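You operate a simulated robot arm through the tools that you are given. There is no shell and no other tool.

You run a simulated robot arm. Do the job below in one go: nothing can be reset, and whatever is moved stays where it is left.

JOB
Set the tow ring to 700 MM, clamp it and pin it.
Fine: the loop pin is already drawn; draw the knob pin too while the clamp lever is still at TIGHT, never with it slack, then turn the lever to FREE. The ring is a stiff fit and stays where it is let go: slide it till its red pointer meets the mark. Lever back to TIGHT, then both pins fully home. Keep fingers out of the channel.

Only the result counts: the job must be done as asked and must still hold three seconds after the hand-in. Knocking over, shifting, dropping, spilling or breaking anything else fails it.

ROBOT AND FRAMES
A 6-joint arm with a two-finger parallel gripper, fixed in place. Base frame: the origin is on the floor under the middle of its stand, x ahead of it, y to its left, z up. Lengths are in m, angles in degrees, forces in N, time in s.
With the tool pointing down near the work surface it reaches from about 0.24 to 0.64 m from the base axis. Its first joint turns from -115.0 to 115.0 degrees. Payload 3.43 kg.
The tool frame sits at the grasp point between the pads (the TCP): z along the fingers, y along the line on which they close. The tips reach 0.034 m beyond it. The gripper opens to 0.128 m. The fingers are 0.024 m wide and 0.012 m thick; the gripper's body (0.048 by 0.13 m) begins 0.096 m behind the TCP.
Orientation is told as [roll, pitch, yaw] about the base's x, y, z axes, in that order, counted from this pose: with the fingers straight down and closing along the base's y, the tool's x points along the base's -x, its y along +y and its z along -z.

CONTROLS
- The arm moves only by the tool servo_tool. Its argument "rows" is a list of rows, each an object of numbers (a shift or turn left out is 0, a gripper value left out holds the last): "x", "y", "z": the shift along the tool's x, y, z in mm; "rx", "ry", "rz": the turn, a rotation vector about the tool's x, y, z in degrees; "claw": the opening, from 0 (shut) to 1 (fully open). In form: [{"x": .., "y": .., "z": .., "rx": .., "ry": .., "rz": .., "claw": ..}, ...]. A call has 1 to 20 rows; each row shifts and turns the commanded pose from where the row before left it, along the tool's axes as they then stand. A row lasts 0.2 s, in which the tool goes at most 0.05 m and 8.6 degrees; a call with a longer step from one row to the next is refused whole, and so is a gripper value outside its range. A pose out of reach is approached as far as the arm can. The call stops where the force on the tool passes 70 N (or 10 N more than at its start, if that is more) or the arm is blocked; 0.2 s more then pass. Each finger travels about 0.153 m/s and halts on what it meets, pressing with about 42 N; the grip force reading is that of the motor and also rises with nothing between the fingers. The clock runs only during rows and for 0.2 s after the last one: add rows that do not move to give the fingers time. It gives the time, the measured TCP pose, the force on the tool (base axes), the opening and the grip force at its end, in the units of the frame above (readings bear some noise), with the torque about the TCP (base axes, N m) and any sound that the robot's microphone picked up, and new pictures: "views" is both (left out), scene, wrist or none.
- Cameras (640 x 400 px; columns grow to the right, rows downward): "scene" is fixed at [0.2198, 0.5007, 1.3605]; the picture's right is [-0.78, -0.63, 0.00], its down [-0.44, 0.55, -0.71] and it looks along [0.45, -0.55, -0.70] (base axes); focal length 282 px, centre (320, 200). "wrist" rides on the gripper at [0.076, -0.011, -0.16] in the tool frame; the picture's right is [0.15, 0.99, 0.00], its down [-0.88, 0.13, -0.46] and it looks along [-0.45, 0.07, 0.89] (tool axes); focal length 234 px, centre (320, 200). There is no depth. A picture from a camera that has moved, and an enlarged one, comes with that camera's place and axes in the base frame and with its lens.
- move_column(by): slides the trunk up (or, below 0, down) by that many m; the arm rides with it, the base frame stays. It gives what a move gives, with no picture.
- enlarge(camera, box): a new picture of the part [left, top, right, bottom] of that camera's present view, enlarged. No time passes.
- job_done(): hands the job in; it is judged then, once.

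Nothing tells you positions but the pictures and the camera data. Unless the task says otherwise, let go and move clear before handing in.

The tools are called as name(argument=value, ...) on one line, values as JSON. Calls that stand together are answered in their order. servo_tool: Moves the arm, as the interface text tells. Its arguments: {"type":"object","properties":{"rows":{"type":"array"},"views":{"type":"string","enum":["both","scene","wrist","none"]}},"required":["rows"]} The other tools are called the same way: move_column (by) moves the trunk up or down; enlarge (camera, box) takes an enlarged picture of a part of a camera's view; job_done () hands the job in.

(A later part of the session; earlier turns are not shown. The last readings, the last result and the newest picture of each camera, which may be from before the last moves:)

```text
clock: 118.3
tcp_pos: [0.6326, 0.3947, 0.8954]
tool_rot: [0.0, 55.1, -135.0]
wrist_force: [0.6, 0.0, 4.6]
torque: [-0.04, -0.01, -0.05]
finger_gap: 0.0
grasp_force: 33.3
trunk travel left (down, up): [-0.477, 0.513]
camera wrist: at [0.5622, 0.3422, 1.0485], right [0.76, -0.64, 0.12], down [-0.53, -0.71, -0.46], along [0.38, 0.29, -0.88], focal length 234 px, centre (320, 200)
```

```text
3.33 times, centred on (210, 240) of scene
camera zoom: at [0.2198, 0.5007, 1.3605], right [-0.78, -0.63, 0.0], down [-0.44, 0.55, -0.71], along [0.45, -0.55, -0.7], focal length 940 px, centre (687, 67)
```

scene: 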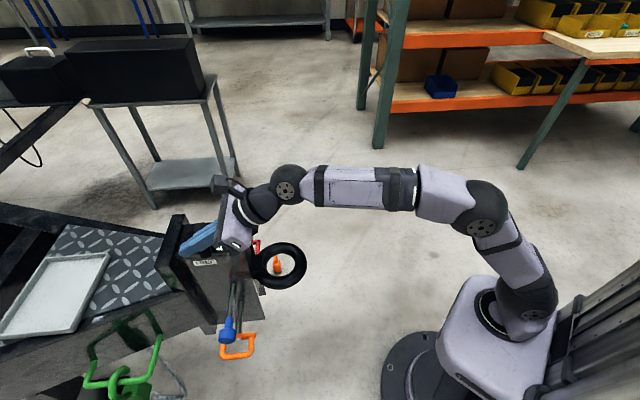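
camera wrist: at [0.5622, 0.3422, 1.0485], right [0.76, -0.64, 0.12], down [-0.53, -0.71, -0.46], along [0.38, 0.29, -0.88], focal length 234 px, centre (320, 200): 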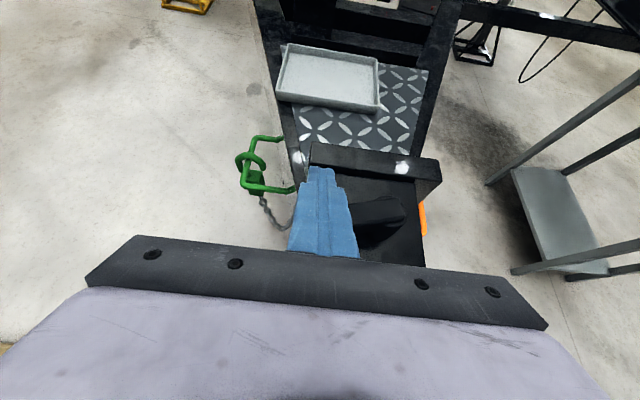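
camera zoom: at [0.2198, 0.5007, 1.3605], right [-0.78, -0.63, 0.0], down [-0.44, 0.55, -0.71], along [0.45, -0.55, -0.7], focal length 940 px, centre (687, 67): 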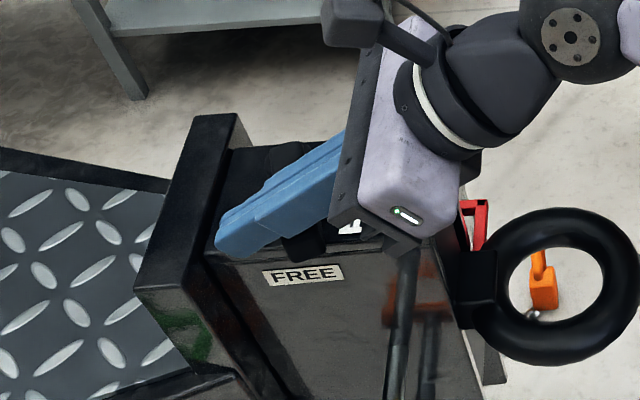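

servo_tool(rows=[{"x": -7.6, "y": 1, "z": -10.8}, {"x": -6.9, "y": 5, "z": -9.9}, {"x": -5.9, "y": 8.7, "z": -8.4}], views="both")

enlarge(camera="wrist", box=[220, 80, 420, 260])

enlarge(camera="scene", box=[140, 180, 280, 300])

```text
clock: 119.1
tcp_pos: [0.6161, 0.3605, 0.8935]
tool_rot: [-0.1, 54.9, -135.0]
wrist_force: [-0.8, -0.3, 3.5]
torque: [-0.02, -0.07, 0.01]
finger_gap: 0.0001
grasp_force: 32.7
trunk travel left (down, up): [-0.477, 0.513]
camera wrist: at [0.5474, 0.3072, 1.0469], right [0.76, -0.64, 0.12], down [-0.53, -0.71, -0.46], along [0.38, 0.29, -0.88], focal length 234 px, centre (320, 200)
```

scene: 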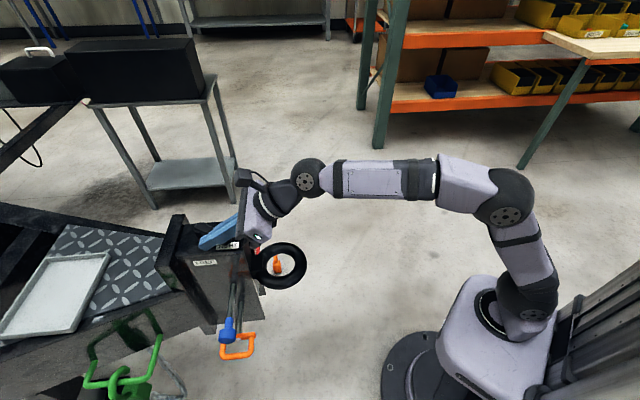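
wrist: 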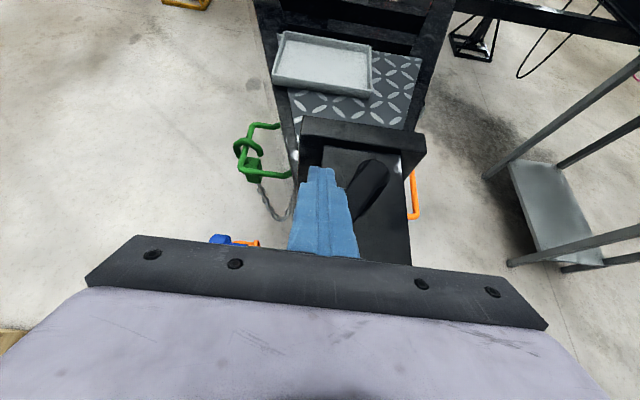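

```text
2.22 times, centred on (320, 170) of wrist
camera zoom: at [0.5474, 0.3072, 1.0469], right [0.76, -0.64, 0.12], down [-0.53, -0.71, -0.46], along [0.38, 0.29, -0.88], focal length 520 px, centre (320, 267)
```

zoom: 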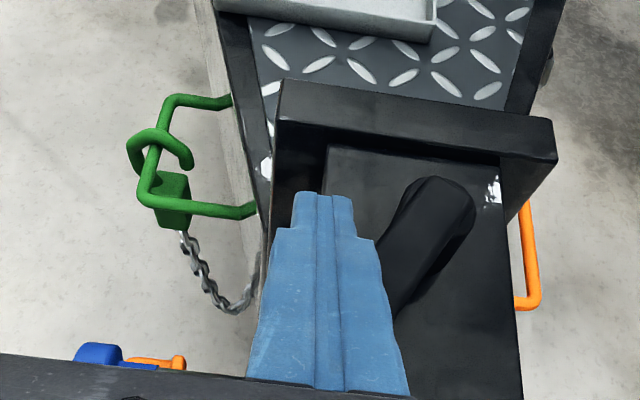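

```text
3.33 times, centred on (210, 240) of scene
camera zoom: at [0.2198, 0.5007, 1.3605], right [-0.78, -0.63, 0.0], down [-0.44, 0.55, -0.71], along [0.45, -0.55, -0.7], focal length 940 px, centre (687, 67)
```

zoom: 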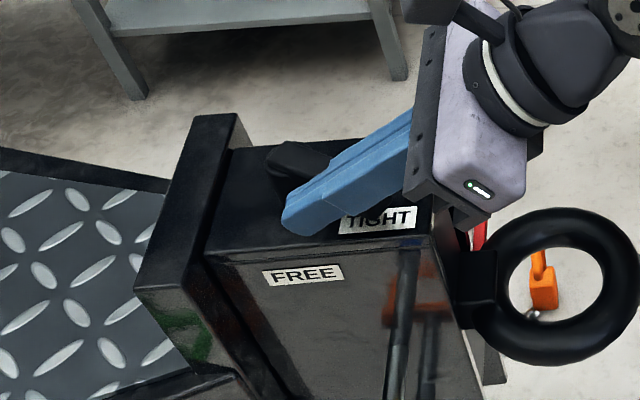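

servo_tool(rows=[{"x": -7.8, "y": 12.9, "z": -4.1}, {"x": -2.6, "y": 9, "z": -3.7}], views="wrist")

enlarge(camera="wrist", box=[220, 60, 420, 240])

```text
clock: 119.7
tcp_pos: [0.6237, 0.336, 0.8889]
tool_rot: [-0.1, 55.0, -135.0]
wrist_force: [0.5, 0.0, -0.5]
torque: [0.0, -0.01, 0.03]
finger_gap: 0.0
grasp_force: 33.3
trunk travel left (down, up): [-0.477, 0.513]
camera wrist: at [0.5546, 0.283, 1.0424], right [0.76, -0.64, 0.12], down [-0.53, -0.71, -0.46], along [0.38, 0.29, -0.88], focal length 234 px, centre (320, 200)
```

wrist: 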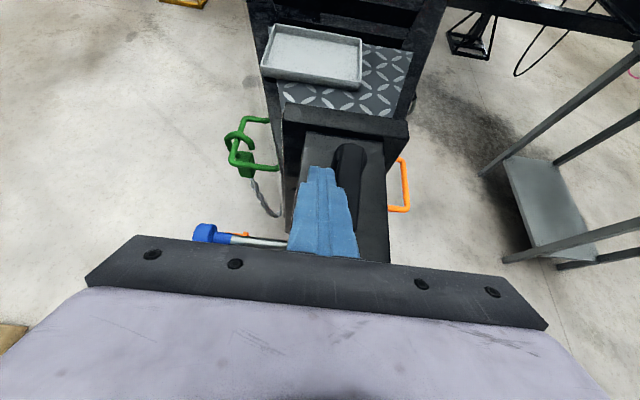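

```text
2.22 times, centred on (320, 150) of wrist
camera zoom: at [0.5546, 0.283, 1.0424], right [0.76, -0.64, 0.12], down [-0.53, -0.71, -0.46], along [0.38, 0.29, -0.88], focal length 520 px, centre (320, 311)
```

zoom: 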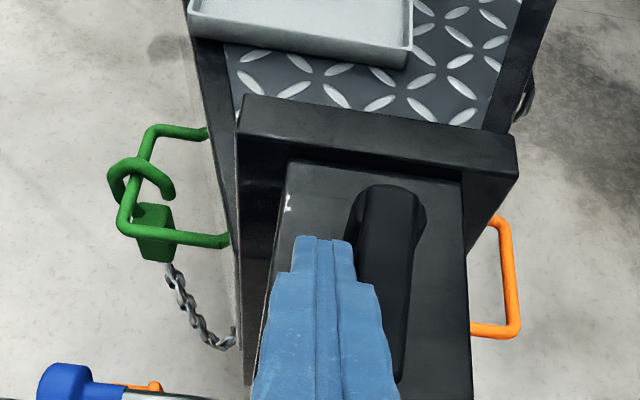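

servo_tool(rows=[{"y": 2}, {"y": 2}, {}], views="none")

servo_tool(rows=[{"y": 2}, {"y": 2}, {}], views="wrist")

enlarge(camera="wrist", box=[220, 60, 420, 240])

```text
clock: 120.5
tcp_pos: [0.6276, 0.3335, 0.8903]
tool_rot: [-0.1, 55.0, -135.0]
wrist_force: [-1.3, 0.2, 0.1]
torque: [0.01, 0.02, -0.02]
finger_gap: 0.0
grasp_force: 33.6
trunk travel left (down, up): [-0.477, 0.513]
```

```text
clock: 121.3
tcp_pos: [0.6274, 0.3322, 0.8891]
tool_rot: [-0.2, 54.9, -134.9]
wrist_force: [-9.0, 6.5, -0.2]
torque: [0.07, 0.13, 0.15]
finger_gap: 0.0
grasp_force: 33.2
trunk travel left (down, up): [-0.477, 0.513]
camera wrist: at [0.5587, 0.2794, 1.043], right [0.76, -0.64, 0.12], down [-0.53, -0.71, -0.46], along [0.38, 0.29, -0.88], focal length 234 px, centre (320, 200)
```

wrist: 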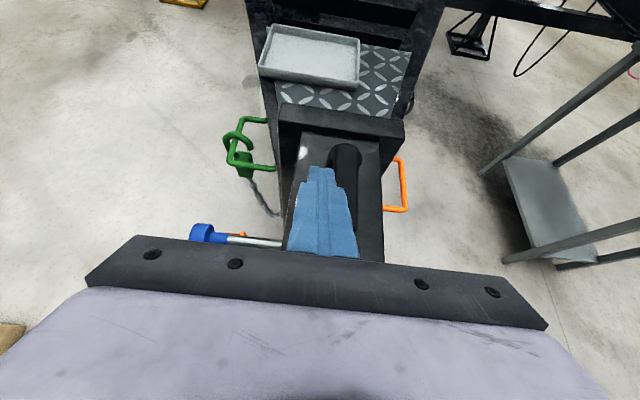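

```text
2.22 times, centred on (320, 150) of wrist
camera zoom: at [0.5587, 0.2794, 1.043], right [0.76, -0.64, 0.12], down [-0.53, -0.71, -0.46], along [0.38, 0.29, -0.88], focal length 520 px, centre (320, 311)
```

zoom: 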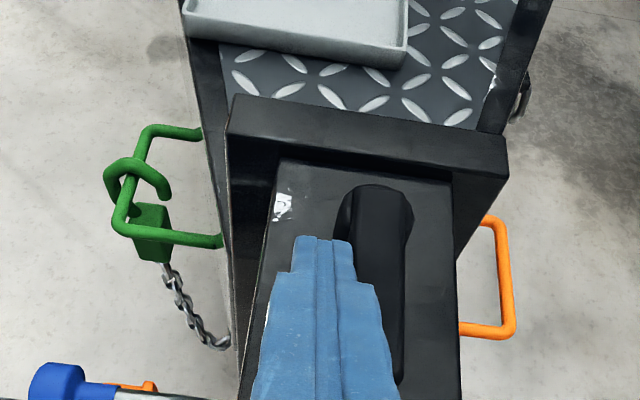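

The stop is being reached. One firmer push will seat the lever fully at TIGHT.

servo_tool(rows=[{"y": 3}, {"y": 2}, {}], views="none")

servo_tool(rows=[{"y": 2}, {}], views="none")

```text
clock: 122.1
tcp_pos: [0.6285, 0.3313, 0.8895]
tool_rot: [-0.2, 54.8, -134.7]
wrist_force: [-22.7, 17.2, 1.2]
torque: [0.25, 0.24, 0.45]
finger_gap: 0.0001
grasp_force: 33.3
trunk travel left (down, up): [-0.477, 0.513]
```

```text
clock: 122.7
tcp_pos: [0.6283, 0.3307, 0.8908]
tool_rot: [-0.2, 54.7, -134.5]
wrist_force: [-25.7, 19.4, 1.2]
torque: [0.25, 0.29, 0.49]
finger_gap: 0.0001
grasp_force: 32.5
trunk travel left (down, up): [-0.477, 0.513]
```

Seated with 32 N against the stop. I'm backing off and raising to verify.

servo_tool(rows=[{"y": -9}, {"y": -9}, {"x": 24.6, "z": -17.2}, {"x": 24.6, "z": -17.2}, {"x": -17, "y": 0, "z": -24.6}, {"x": -17, "y": 0, "z": -24.6}, {"x": -17, "y": 0, "z": -24.6}, {"x": -17, "y": 0, "z": -24.6}, {}], views="both")

enlarge(camera="wrist", box=[220, 20, 420, 200])

enlarge(camera="scene", box=[140, 180, 320, 340])

```text
clock: 124.7
tcp_pos: [0.5368, 0.2533, 0.9518]
tool_rot: [-0.1, 55.0, -135.0]
wrist_force: [-0.4, 1.4, 0.3]
torque: [0.03, 0.0, -0.03]
finger_gap: 0.0
grasp_force: 33.1
trunk travel left (down, up): [-0.477, 0.513]
camera wrist: at [0.4676, 0.2003, 1.1042], right [0.76, -0.64, 0.12], down [-0.53, -0.71, -0.46], along [0.38, 0.29, -0.88], focal length 234 px, centre (320, 200)
```

scene: 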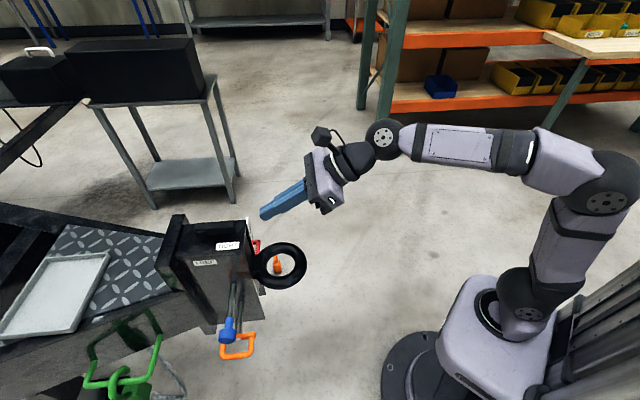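
wrist: 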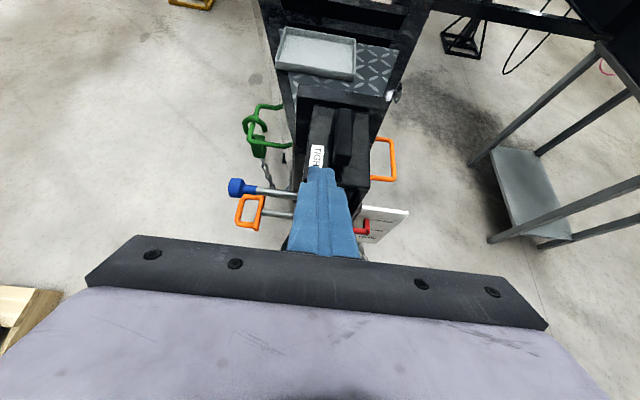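

```text
2.22 times, centred on (320, 110) of wrist
camera zoom: at [0.4676, 0.2003, 1.1042], right [0.76, -0.64, 0.12], down [-0.53, -0.71, -0.46], along [0.38, 0.29, -0.88], focal length 520 px, centre (320, 400)
```

zoom: 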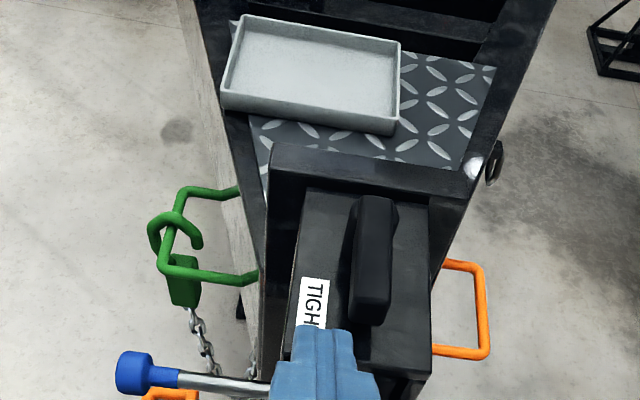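

```text
2.50 times, centred on (230, 260) of scene
camera zoom: at [0.2198, 0.5007, 1.3605], right [-0.78, -0.63, 0.0], down [-0.44, 0.55, -0.71], along [0.45, -0.55, -0.7], focal length 705 px, centre (545, 50)
```

zoom: 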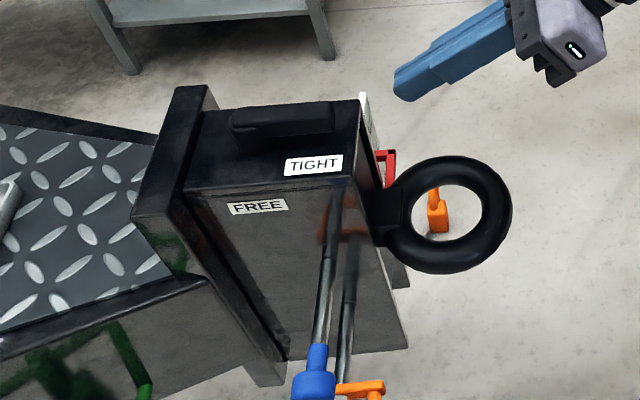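

The lever is at TIGHT and the ring has stayed put. Now the pins: I'll use the closed fist outside the knob to push it home along the pin axis. First I move beside it and lower.

servo_tool(rows=[{"x": 4, "y": -36, "z": 5.7}, {"x": 4, "y": -36, "z": 5.7}, {"x": 4, "y": -36, "z": 5.7}, {"x": 4, "y": -36, "z": 5.7}, {"x": 4, "y": -37, "z": 5.7}, {}], views="none")

move_column(by=-0.239)

servo_tool(rows=[{}], views="both")

enlarge(camera="wrist", box=[240, 60, 460, 260])

```text
clock: 126.1
tcp_pos: [0.4532, 0.3842, 0.9471]
tool_rot: [-0.8, 55.2, -134.3]
wrist_force: [0.2, 0.0, -0.4]
torque: [0.05, 0.01, -0.03]
finger_gap: 0.0
grasp_force: 33.2
out of reach, approached as far as the arm can: row 5
trunk travel left (down, up): [-0.477, 0.513]
```

```text
clock: 128.6
tcp_pos: [0.4535, 0.3832, 0.7084]
tool_rot: [-0.9, 55.2, -134.3]
wrist_force: [0.1, -0.2, -0.4]
torque: [-0.01, 0.01, 0.04]
finger_gap: 0.0001
grasp_force: 33.5
trunk travel left (down, up): [-0.238, 0.752]
```

```text
clock: 129.0
tcp_pos: [0.4538, 0.3826, 0.708]
tool_rot: [-0.9, 55.2, -134.4]
wrist_force: [0.4, -0.3, -0.2]
torque: [0.01, -0.03, -0.02]
finger_gap: 0.0001
grasp_force: 32.9
trunk travel left (down, up): [-0.238, 0.752]
camera wrist: at [0.386, 0.3281, 0.8612], right [0.77, -0.62, 0.11], down [-0.51, -0.72, -0.46], along [0.37, 0.3, -0.88], focal length 234 px, centre (320, 200)
```

scene: 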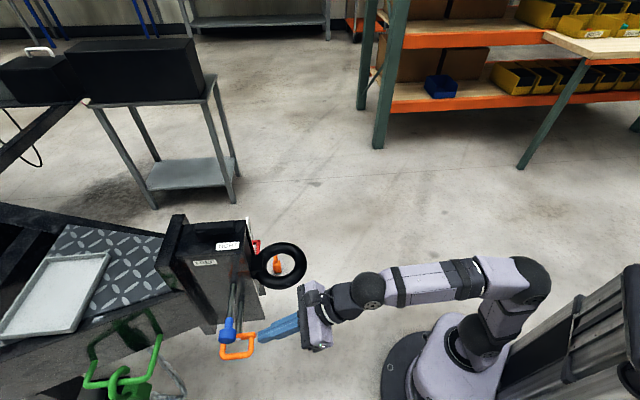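
wrist: 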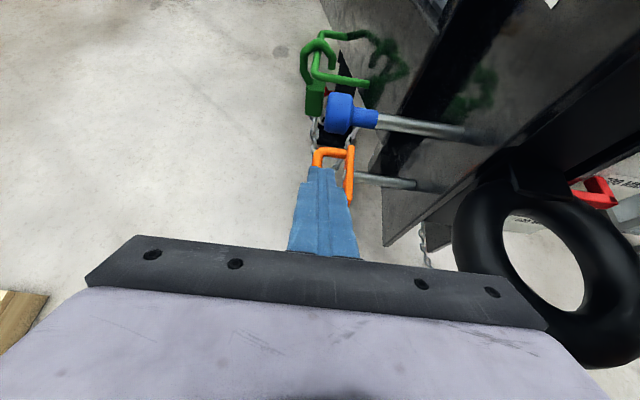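

```text
2.00 times, centred on (350, 160) of wrist
camera zoom: at [0.386, 0.3281, 0.8612], right [0.77, -0.62, 0.11], down [-0.51, -0.72, -0.46], along [0.37, 0.3, -0.88], focal length 468 px, centre (260, 280)
```

zoom: 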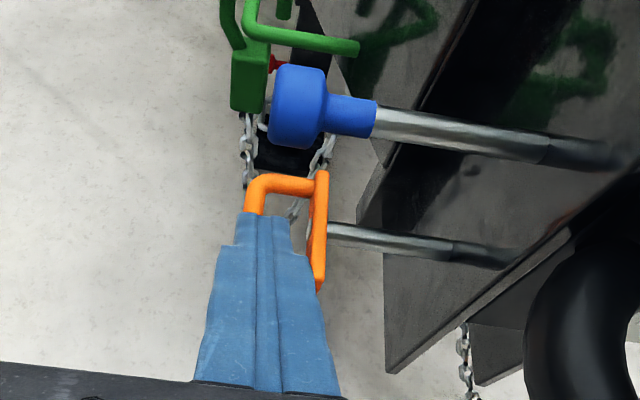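

The flipped wrist is near a joint limit here, so I'll roll back to the side-camera orientation, which works fine on this side. Then I'll shift outward past the knob's end face.

servo_tool(rows=[{"rz": -8.2}, {"rz": -8.2}, {"rz": -8.2}, {"rz": -8.2}, {"rz": -8.2}, {"rz": -8.2}, {"rz": -8.2}, {"rz": -8.2}, {"rz": -8.2}, {"rz": -8.2}, {"rz": -8}, {"x": 15}, {"x": 15}, {}], views="both")

enlarge(camera="wrist", box=[220, 60, 440, 260])

```text
clock: 132.0
tcp_pos: [0.4325, 0.4041, 0.7081]
tool_rot: [55.2, 0.5, -43.8]
wrist_force: [-0.2, 0.4, 0.3]
torque: [0.0, -0.02, 0.01]
finger_gap: 0.0
grasp_force: 32.7
trunk travel left (down, up): [-0.238, 0.752]
camera wrist: at [0.283, 0.3579, 0.7909], right [0.29, 0.51, 0.81], down [0.43, -0.83, 0.36], along [0.85, 0.25, -0.46], focal length 234 px, centre (320, 200)
```

scene: 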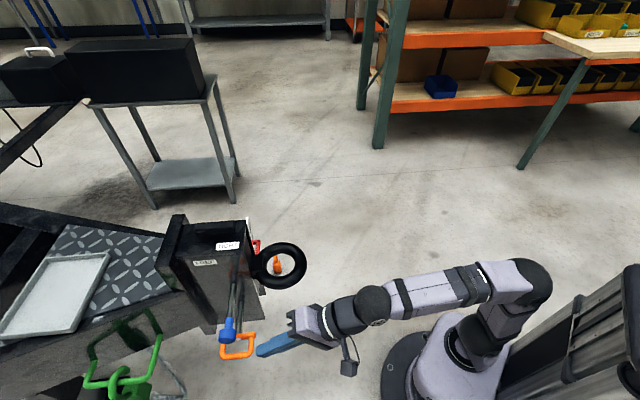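
wrist: 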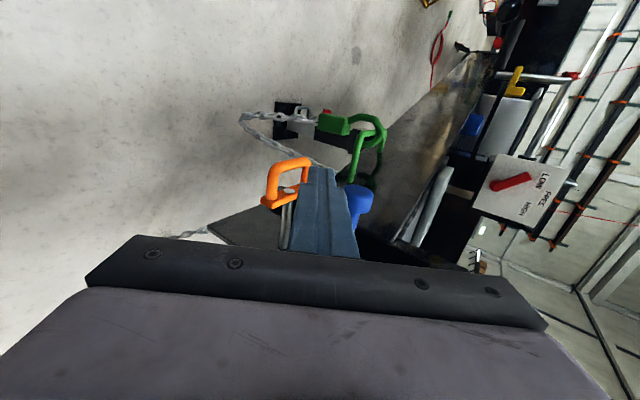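

```text
2.00 times, centred on (330, 160) of wrist
camera zoom: at [0.283, 0.3579, 0.7909], right [0.29, 0.51, 0.81], down [0.43, -0.83, 0.36], along [0.85, 0.25, -0.46], focal length 468 px, centre (300, 280)
```

zoom: 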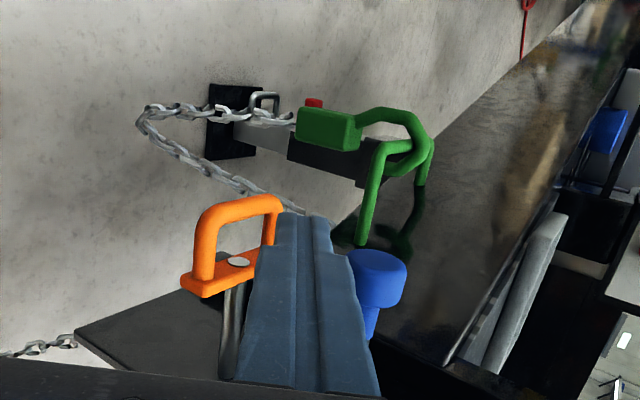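

servo_tool(rows=[{"ry": -0.98, "rz": 0.69}, {"y": 17, "z": 21.5}, {"y": 17, "z": 21.5}, {"y": 17, "z": 21.5}, {}], views="both")

enlarge(camera="wrist", box=[220, 60, 440, 260])

enlarge(camera="scene", box=[180, 240, 340, 380])

```text
clock: 133.2
tcp_pos: [0.4902, 0.4641, 0.7139]
tool_rot: [55.1, 0.5, -44.9]
wrist_force: [0.1, -0.3, -0.3]
torque: [0.0, -0.01, 0.0]
finger_gap: 0.0
grasp_force: 33.1
trunk travel left (down, up): [-0.238, 0.752]
camera wrist: at [0.3406, 0.42, 0.7958], right [0.3, 0.5, 0.81], down [0.41, -0.84, 0.36], along [0.86, 0.23, -0.46], focal length 234 px, centre (320, 200)
```

scene: 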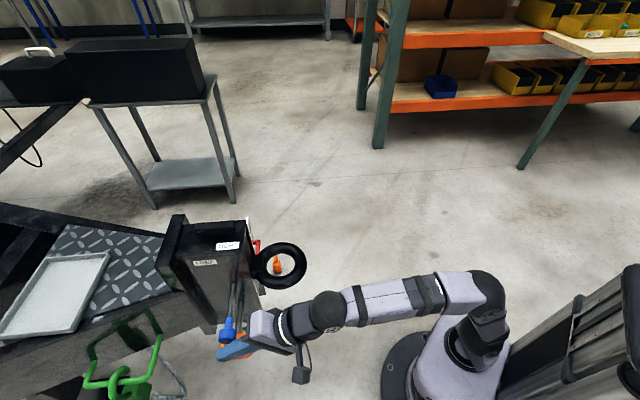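
wrist: 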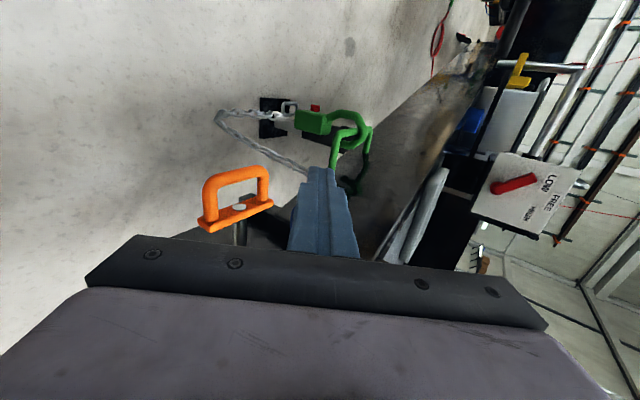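

```text
2.00 times, centred on (330, 160) of wrist
camera zoom: at [0.3406, 0.42, 0.7958], right [0.3, 0.5, 0.81], down [0.41, -0.84, 0.36], along [0.86, 0.23, -0.46], focal length 468 px, centre (300, 280)
```

zoom: 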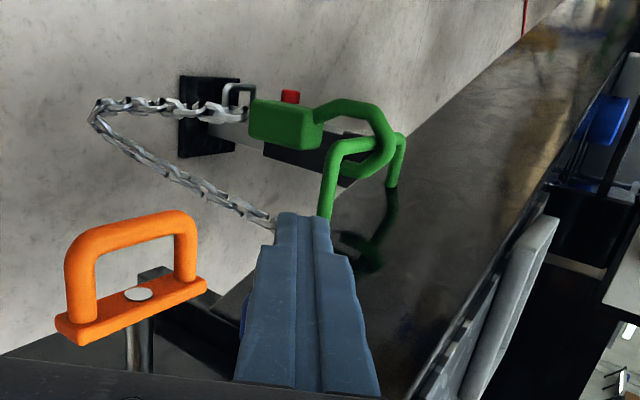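

```text
2.86 times, centred on (260, 310) of scene
camera zoom: at [0.2198, 0.5007, 1.3605], right [-0.78, -0.63, 0.0], down [-0.44, 0.55, -0.71], along [0.45, -0.55, -0.7], focal length 805 px, centre (491, -114)
```

zoom: 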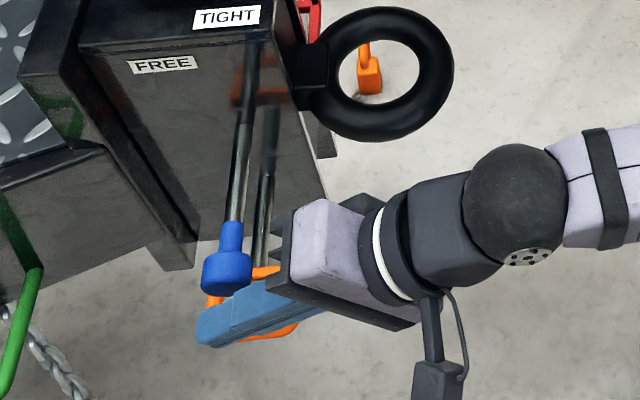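

The fist is just outside the knob's end. I'm pushing inward along the pin axis (tool -x).

servo_tool(rows=[{"x": -10}, {"x": -10}, {"x": -10}], views="none")

servo_tool(rows=[{"x": -8}, {"x": -8}, {"x": -8}], views="none")

servo_tool(rows=[{"x": -6}, {"x": -6}], views="both")

enlarge(camera="scene", box=[180, 220, 320, 360])

```text
clock: 134.0
tcp_pos: [0.5113, 0.4413, 0.7143]
tool_rot: [55.3, 0.5, -44.8]
wrist_force: [-0.9, 2.0, 0.6]
torque: [0.03, 0.02, 0.02]
finger_gap: 0.0
grasp_force: 33.7
trunk travel left (down, up): [-0.238, 0.752]
```

```text
clock: 134.8
tcp_pos: [0.5284, 0.4249, 0.7139]
tool_rot: [55.1, 0.4, -44.9]
wrist_force: [-2.2, 1.0, -0.1]
torque: [0.01, -0.04, 0.0]
finger_gap: 0.0
grasp_force: 33.1
trunk travel left (down, up): [-0.238, 0.752]
```

```text
clock: 135.4
tcp_pos: [0.537, 0.4162, 0.7132]
tool_rot: [55.3, 0.5, -44.9]
wrist_force: [-1.5, 1.1, 0.7]
torque: [0.01, -0.01, 0.05]
finger_gap: 0.0
grasp_force: 33.2
trunk travel left (down, up): [-0.238, 0.752]
camera wrist: at [0.3862, 0.3726, 0.7951], right [0.3, 0.5, 0.81], down [0.41, -0.84, 0.36], along [0.86, 0.23, -0.46], focal length 234 px, centre (320, 200)
```

scene: 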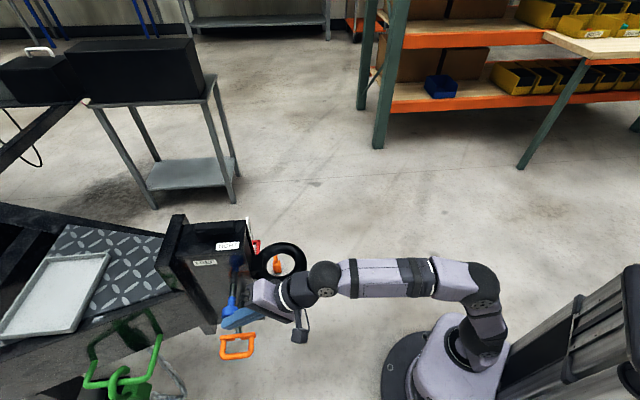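
wrist: 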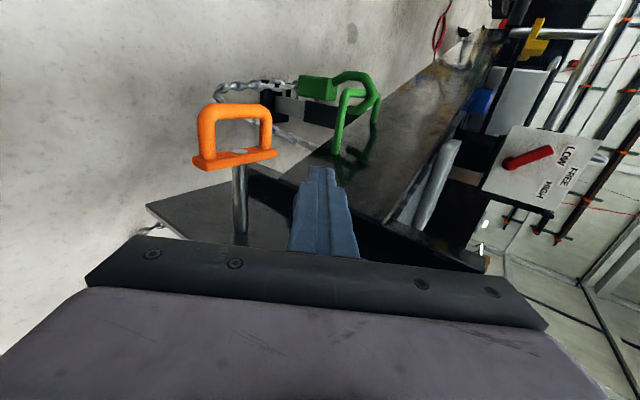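

```text
2.86 times, centred on (250, 290) of scene
camera zoom: at [0.2198, 0.5007, 1.3605], right [-0.78, -0.63, 0.0], down [-0.44, 0.55, -0.71], along [0.45, -0.55, -0.7], focal length 805 px, centre (520, -57)
```

zoom: 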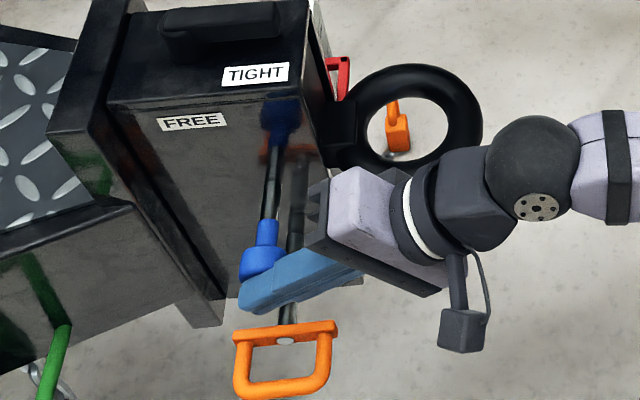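

servo_tool(rows=[{"x": -5}, {"x": -5}, {"x": -5}], views="none")

servo_tool(rows=[{"x": -4}, {"x": -4}, {"x": -4}], views="none")

servo_tool(rows=[{"x": -3}, {"x": -3}, {}], views="both")

enlarge(camera="scene", box=[180, 220, 320, 360])

```text
clock: 136.2
tcp_pos: [0.547, 0.4061, 0.7129]
tool_rot: [55.1, 0.5, -44.9]
wrist_force: [-2.5, 1.1, 1.3]
torque: [0.05, 0.03, 0.04]
finger_gap: 0.0
grasp_force: 33.0
trunk travel left (down, up): [-0.238, 0.752]
```

```text
clock: 137.0
tcp_pos: [0.5564, 0.3958, 0.7133]
tool_rot: [55.0, 0.5, -44.9]
wrist_force: [-1.3, 1.4, -0.5]
torque: [-0.01, 0.02, 0.04]
finger_gap: 0.0
grasp_force: 33.0
trunk travel left (down, up): [-0.238, 0.752]
```

```text
clock: 137.8
tcp_pos: [0.5593, 0.3921, 0.7134]
tool_rot: [55.2, 0.5, -45.0]
wrist_force: [-1.1, 1.5, 0.5]
torque: [0.04, 0.0, 0.01]
finger_gap: 0.0
grasp_force: 33.3
trunk travel left (down, up): [-0.238, 0.752]
camera wrist: at [0.4097, 0.3492, 0.7948], right [0.3, 0.5, 0.81], down [0.41, -0.84, 0.36], along [0.86, 0.23, -0.46], focal length 234 px, centre (320, 200)
```

scene: 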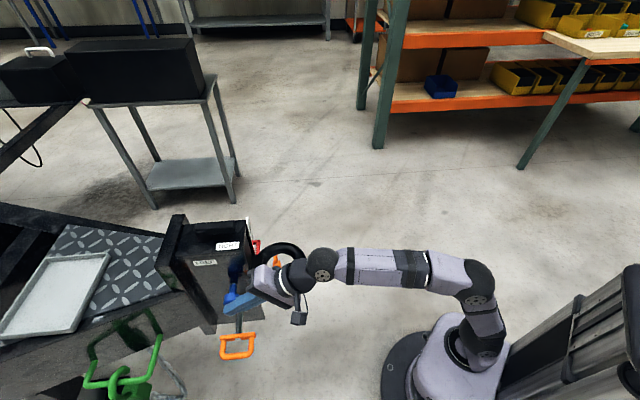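
wrist: 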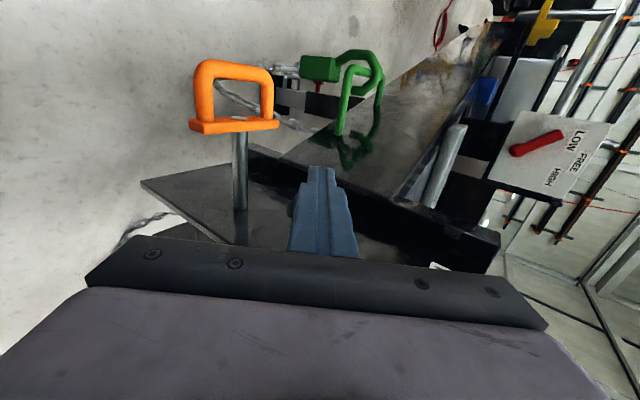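

```text
2.86 times, centred on (250, 290) of scene
camera zoom: at [0.2198, 0.5007, 1.3605], right [-0.78, -0.63, 0.0], down [-0.44, 0.55, -0.71], along [0.45, -0.55, -0.7], focal length 805 px, centre (520, -57)
```

zoom: 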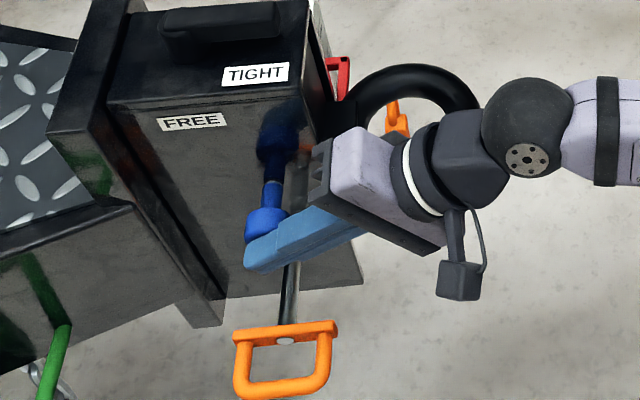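

Nearly home with low force. I'll continue until firm resistance.

servo_tool(rows=[{"x": -2}, {"x": -2}, {}], views="none")

servo_tool(rows=[{"x": -2}, {"x": -2}, {}], views="none")

servo_tool(rows=[{"x": -2}, {"x": -2}, {}], views="none")

```text
clock: 138.6
tcp_pos: [0.5606, 0.3916, 0.7122]
tool_rot: [55.1, 0.4, -44.7]
wrist_force: [-14.0, 10.6, 0.0]
torque: [0.2, 0.11, 0.27]
finger_gap: 0.0
grasp_force: 33.3
trunk travel left (down, up): [-0.238, 0.752]
```

```text
clock: 139.4
tcp_pos: [0.5607, 0.3909, 0.712]
tool_rot: [55.0, 0.6, -44.5]
wrist_force: [-28.9, 15.2, -0.2]
torque: [0.17, 0.41, 0.41]
finger_gap: 0.0
grasp_force: 32.8
trunk travel left (down, up): [-0.238, 0.752]
```

```text
clock: 140.2
tcp_pos: [0.5611, 0.3906, 0.713]
tool_rot: [55.0, 0.7, -44.2]
wrist_force: [-35.6, 21.6, -0.6]
torque: [0.45, 0.22, 0.55]
finger_gap: 0.0002
grasp_force: 32.7
trunk travel left (down, up): [-0.238, 0.752]
```

Firm stop at about 42 N, so the knob pin is home. I'll back off and check it, then set up for the loop pin.

servo_tool(rows=[{"x": 12}, {"x": 30}, {"x": 35}, {"x": 30}, {"y": -23, "z": -33}, {"y": -23, "z": -33}, {}], views="both")

enlarge(camera="scene", box=[180, 220, 320, 360])

enlarge(camera="wrist", box=[220, 60, 440, 260])

```text
clock: 141.8
tcp_pos: [0.4357, 0.4023, 0.7136]
tool_rot: [55.2, 0.5, -45.0]
wrist_force: [-0.1, -0.5, -1.1]
torque: [0.02, 0.05, 0.0]
finger_gap: 0.0
grasp_force: 32.8
trunk travel left (down, up): [-0.238, 0.752]
camera wrist: at [0.2849, 0.3592, 0.7961], right [0.3, 0.5, 0.81], down [0.41, -0.84, 0.36], along [0.86, 0.23, -0.46], focal length 234 px, centre (320, 200)
```

scene: 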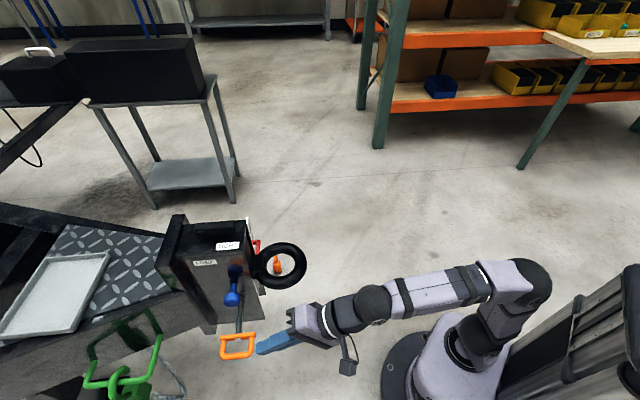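
wrist: 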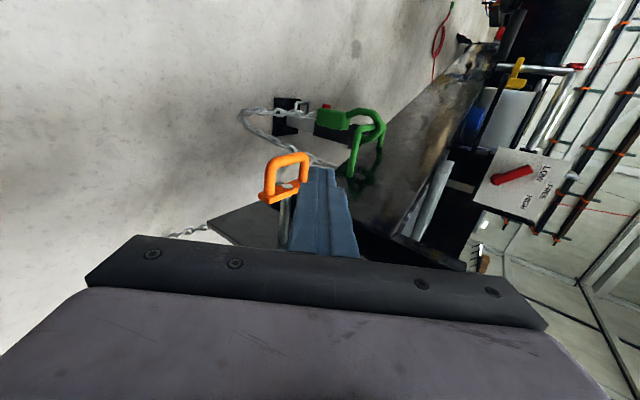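

```text
2.86 times, centred on (250, 290) of scene
camera zoom: at [0.2198, 0.5007, 1.3605], right [-0.78, -0.63, 0.0], down [-0.44, 0.55, -0.71], along [0.45, -0.55, -0.7], focal length 805 px, centre (520, -57)
```

zoom: 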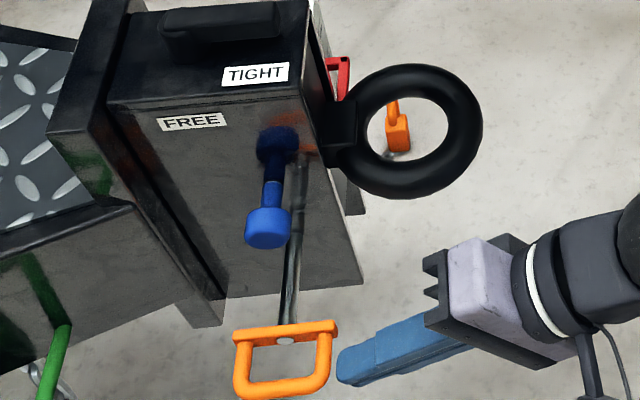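

```text
2.00 times, centred on (330, 160) of wrist
camera zoom: at [0.2849, 0.3592, 0.7961], right [0.3, 0.5, 0.81], down [0.41, -0.84, 0.36], along [0.86, 0.23, -0.46], focal length 468 px, centre (300, 280)
```

zoom: 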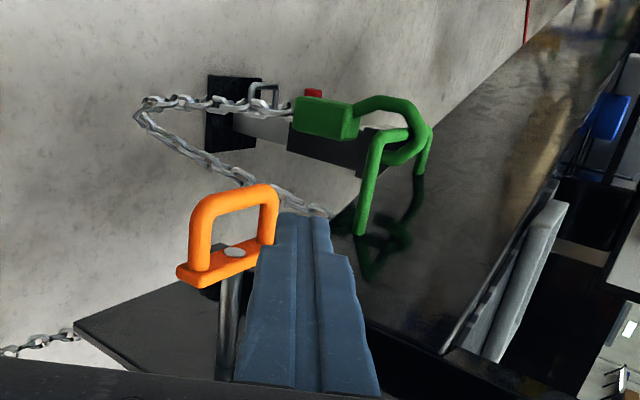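

The knob is back exactly at its original home position. Now the loop pin: I'll yaw slightly away from the ring, shift out, and lower to the loop's height.

servo_tool(rows=[{"ry": -4.1, "rz": 2.87}, {"ry": -4.1, "rz": 2.87}, {"x": 14}, {}], views="none")

move_column(by=-0.098)

servo_tool(rows=[{}], views="both")

enlarge(camera="wrist", box=[220, 60, 440, 260])

enlarge(camera="scene", box=[180, 240, 340, 380])

```text
clock: 142.8
tcp_pos: [0.4284, 0.415, 0.7134]
tool_rot: [55.1, 0.4, -54.8]
wrist_force: [-0.2, -0.1, -0.4]
torque: [-0.02, 0.0, -0.02]
finger_gap: 0.0003
grasp_force: 33.1
trunk travel left (down, up): [-0.238, 0.752]
```

```text
clock: 144.1
tcp_pos: [0.4282, 0.4137, 0.6161]
tool_rot: [55.1, 0.4, -54.9]
wrist_force: [0.9, 0.8, -0.3]
torque: [-0.02, 0.0, -0.01]
finger_gap: 0.0
grasp_force: 33.2
trunk travel left (down, up): [-0.14, 0.85]
```

```text
clock: 144.5
tcp_pos: [0.4288, 0.4146, 0.6158]
tool_rot: [55.1, 0.6, -55.0]
wrist_force: [0.3, -0.4, -0.9]
torque: [-0.03, -0.02, -0.01]
finger_gap: 0.0
grasp_force: 33.0
trunk travel left (down, up): [-0.14, 0.85]
camera wrist: at [0.2725, 0.3978, 0.698], right [0.38, 0.44, 0.81], down [0.26, -0.9, 0.36], along [0.89, 0.08, -0.46], focal length 234 px, centre (320, 200)
```

scene: 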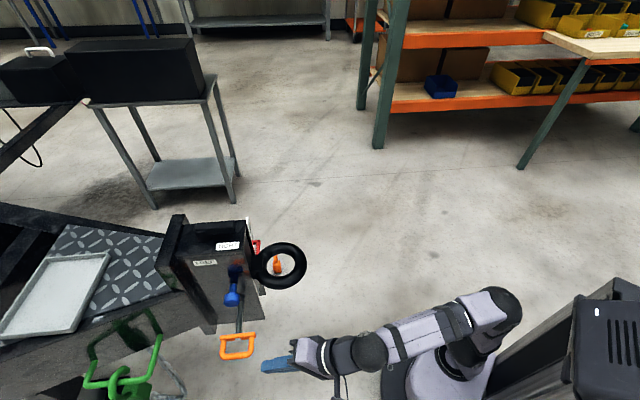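
wrist: 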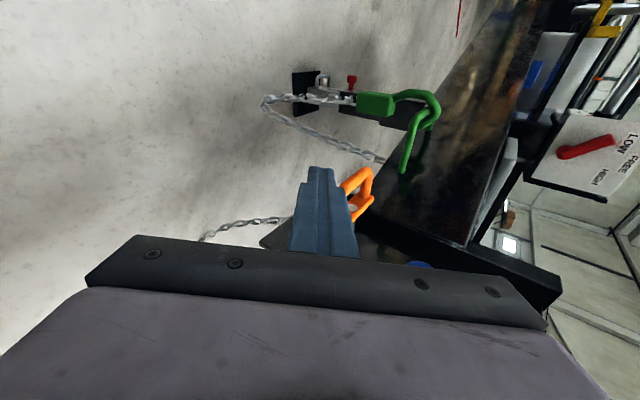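

```text
2.00 times, centred on (330, 160) of wrist
camera zoom: at [0.2725, 0.3978, 0.698], right [0.38, 0.44, 0.81], down [0.26, -0.9, 0.36], along [0.89, 0.08, -0.46], focal length 468 px, centre (300, 280)
```

zoom: 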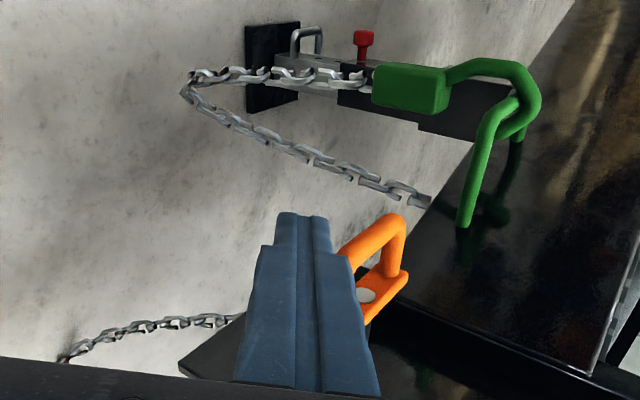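

```text
2.86 times, centred on (260, 310) of scene
camera zoom: at [0.2198, 0.5007, 1.3605], right [-0.78, -0.63, 0.0], down [-0.44, 0.55, -0.71], along [0.45, -0.55, -0.7], focal length 805 px, centre (491, -114)
```

zoom: 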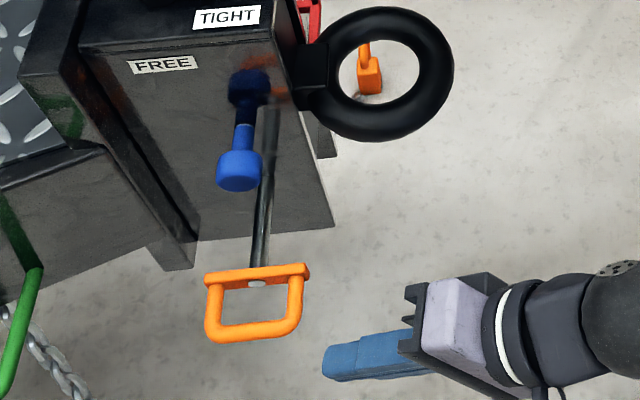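

servo_tool(rows=[{"x": 4.4, "y": 14.5, "z": 20.7}, {"x": 4.4, "y": 14.5, "z": 20.7}, {"x": 4.5, "y": 14.5, "z": 20.7}, {}], views="both")

enlarge(camera="scene", box=[180, 240, 340, 380])

enlarge(camera="wrist", box=[220, 60, 440, 260])

```text
clock: 145.5
tcp_pos: [0.4829, 0.469, 0.615]
tool_rot: [55.1, 0.5, -54.9]
wrist_force: [0.7, -0.2, 0.4]
torque: [-0.03, -0.01, 0.0]
finger_gap: 0.0003
grasp_force: 33.1
trunk travel left (down, up): [-0.14, 0.85]
camera wrist: at [0.3277, 0.4524, 0.6981], right [0.38, 0.44, 0.81], down [0.26, -0.9, 0.36], along [0.89, 0.08, -0.46], focal length 234 px, centre (320, 200)
```

scene: 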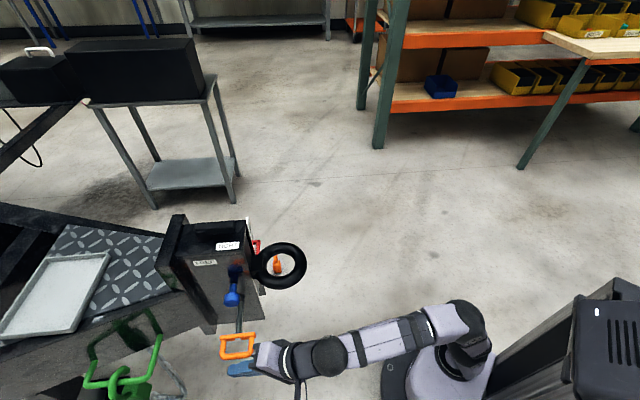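
wrist: 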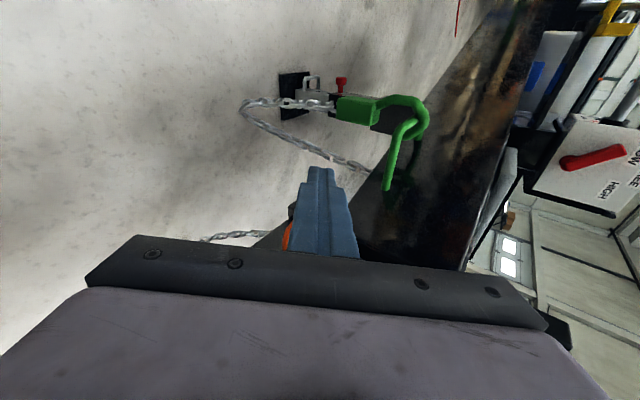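

```text
2.86 times, centred on (260, 310) of scene
camera zoom: at [0.2198, 0.5007, 1.3605], right [-0.78, -0.63, 0.0], down [-0.44, 0.55, -0.71], along [0.45, -0.55, -0.7], focal length 805 px, centre (491, -114)
```

zoom: 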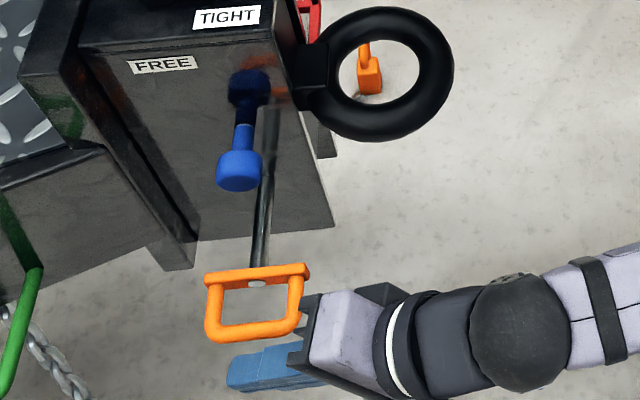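

```text
2.00 times, centred on (330, 160) of wrist
camera zoom: at [0.3277, 0.4524, 0.6981], right [0.38, 0.44, 0.81], down [0.26, -0.9, 0.36], along [0.89, 0.08, -0.46], focal length 468 px, centre (300, 280)
```

zoom: 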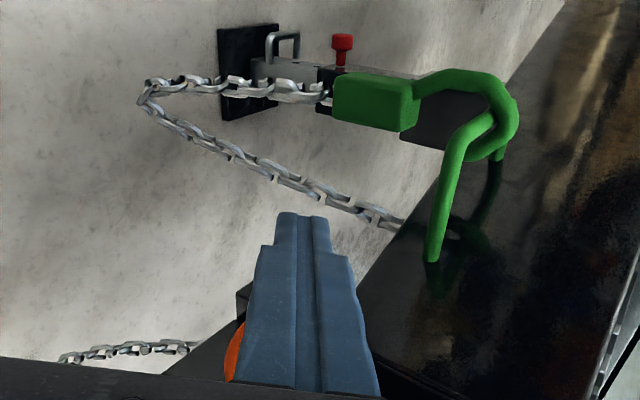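

The fist is aligned just outside the loop handle. I'm pushing it inward along the pin axis.

servo_tool(rows=[{"x": -9.85, "y": 1, "z": 1.42}, {"x": -9.85, "y": 1, "z": 1.42}, {"x": -9.85, "y": 1, "z": 1.42}], views="none")

servo_tool(rows=[{"x": -7.9, "y": 0.8, "z": 1.14}, {"x": -7.9, "y": 0.8, "z": 1.14}], views="both")

enlarge(camera="scene", box=[180, 240, 340, 380])

```text
clock: 146.3
tcp_pos: [0.5045, 0.447, 0.6159]
tool_rot: [54.9, 0.5, -54.9]
wrist_force: [-2.2, 1.9, -0.4]
torque: [0.02, 0.08, 0.07]
finger_gap: 0.0001
grasp_force: 33.2
trunk travel left (down, up): [-0.14, 0.85]
```

```text
clock: 146.9
tcp_pos: [0.5153, 0.4369, 0.614]
tool_rot: [55.2, 0.5, -54.9]
wrist_force: [-1.8, 2.2, -1.9]
torque: [0.01, 0.09, 0.02]
finger_gap: 0.0
grasp_force: 33.4
trunk travel left (down, up): [-0.14, 0.85]
camera wrist: at [0.3595, 0.4196, 0.6975], right [0.38, 0.44, 0.81], down [0.26, -0.89, 0.36], along [0.89, 0.08, -0.46], focal length 234 px, centre (320, 200)
```

scene: 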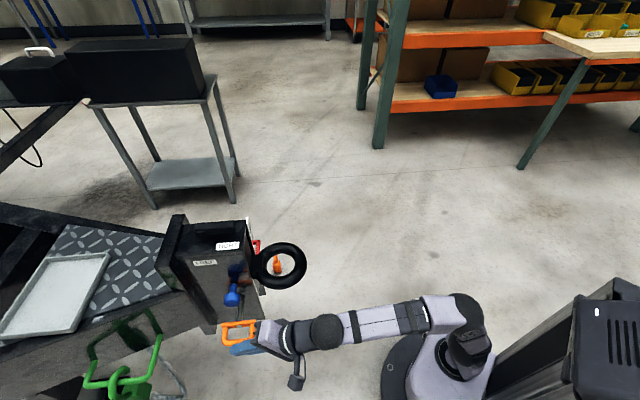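
wrist: 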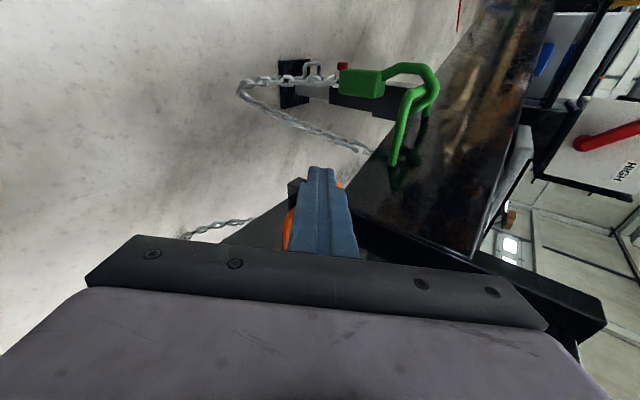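

```text
2.86 times, centred on (260, 310) of scene
camera zoom: at [0.2198, 0.5007, 1.3605], right [-0.78, -0.63, 0.0], down [-0.44, 0.55, -0.71], along [0.45, -0.55, -0.7], focal length 805 px, centre (491, -114)
```

zoom: 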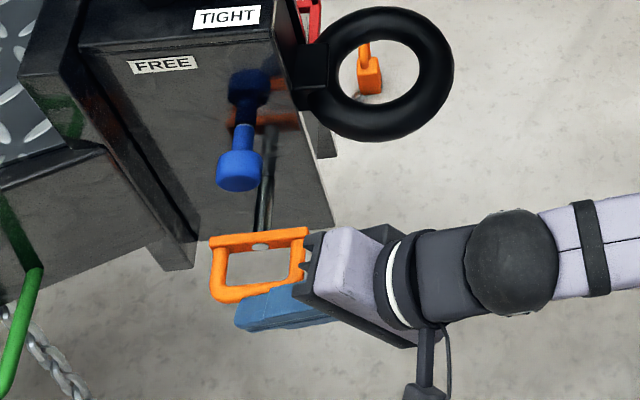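

servo_tool(rows=[{"x": -7.9, "y": 0.8, "z": 1.14}, {"x": -7.9, "y": 0.8, "z": 1.14}, {"x": -5.9, "y": 0.6, "z": 0.85}], views="none")

servo_tool(rows=[{"x": -5.9, "y": 0.6, "z": 0.85}, {"x": -5.9, "y": 0.6, "z": 0.85}, {"x": -3.9, "y": 0.4, "z": 0.57}], views="both")

enlarge(camera="scene", box=[180, 220, 340, 360])

```text
clock: 147.7
tcp_pos: [0.5306, 0.4216, 0.6151]
tool_rot: [55.0, 0.5, -55.0]
wrist_force: [-1.9, 1.8, -1.6]
torque: [0.04, 0.08, 0.04]
finger_gap: 0.0002
grasp_force: 32.9
trunk travel left (down, up): [-0.14, 0.85]
```

```text
clock: 148.5
tcp_pos: [0.5415, 0.408, 0.6155]
tool_rot: [55.1, 0.5, -54.9]
wrist_force: [-1.3, 1.7, -0.5]
torque: [0.02, 0.07, 0.06]
finger_gap: 0.0
grasp_force: 33.0
trunk travel left (down, up): [-0.14, 0.85]
camera wrist: at [0.3862, 0.3928, 0.6979], right [0.38, 0.44, 0.81], down [0.26, -0.89, 0.36], along [0.89, 0.08, -0.46], focal length 234 px, centre (320, 200)
```

scene: 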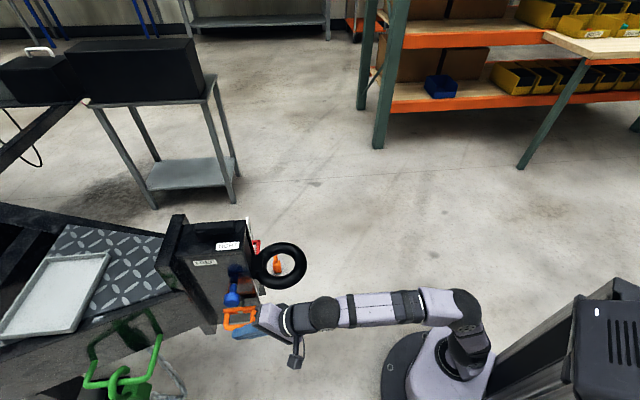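
wrist: 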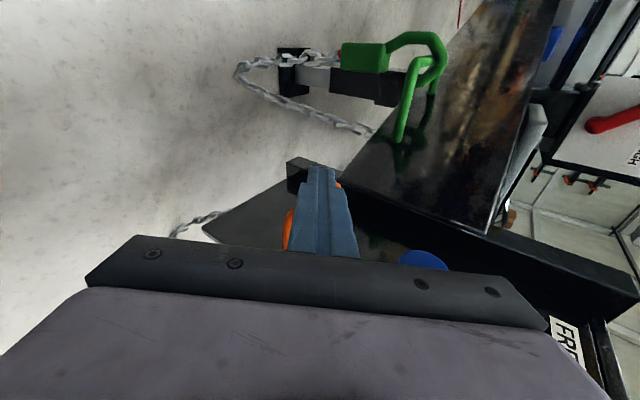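

```text
2.86 times, centred on (260, 290) of scene
camera zoom: at [0.2198, 0.5007, 1.3605], right [-0.78, -0.63, 0.0], down [-0.44, 0.55, -0.71], along [0.45, -0.55, -0.7], focal length 805 px, centre (491, -57)
```

zoom: 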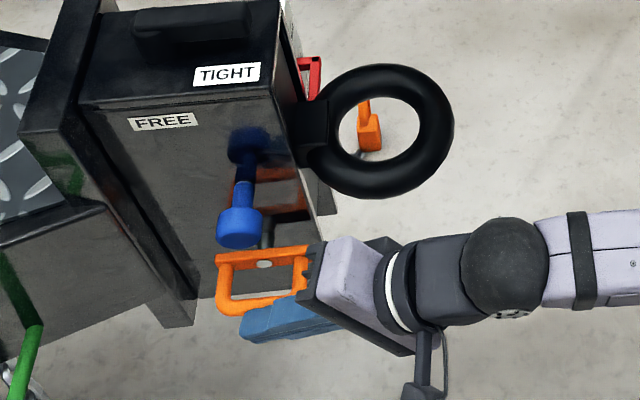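

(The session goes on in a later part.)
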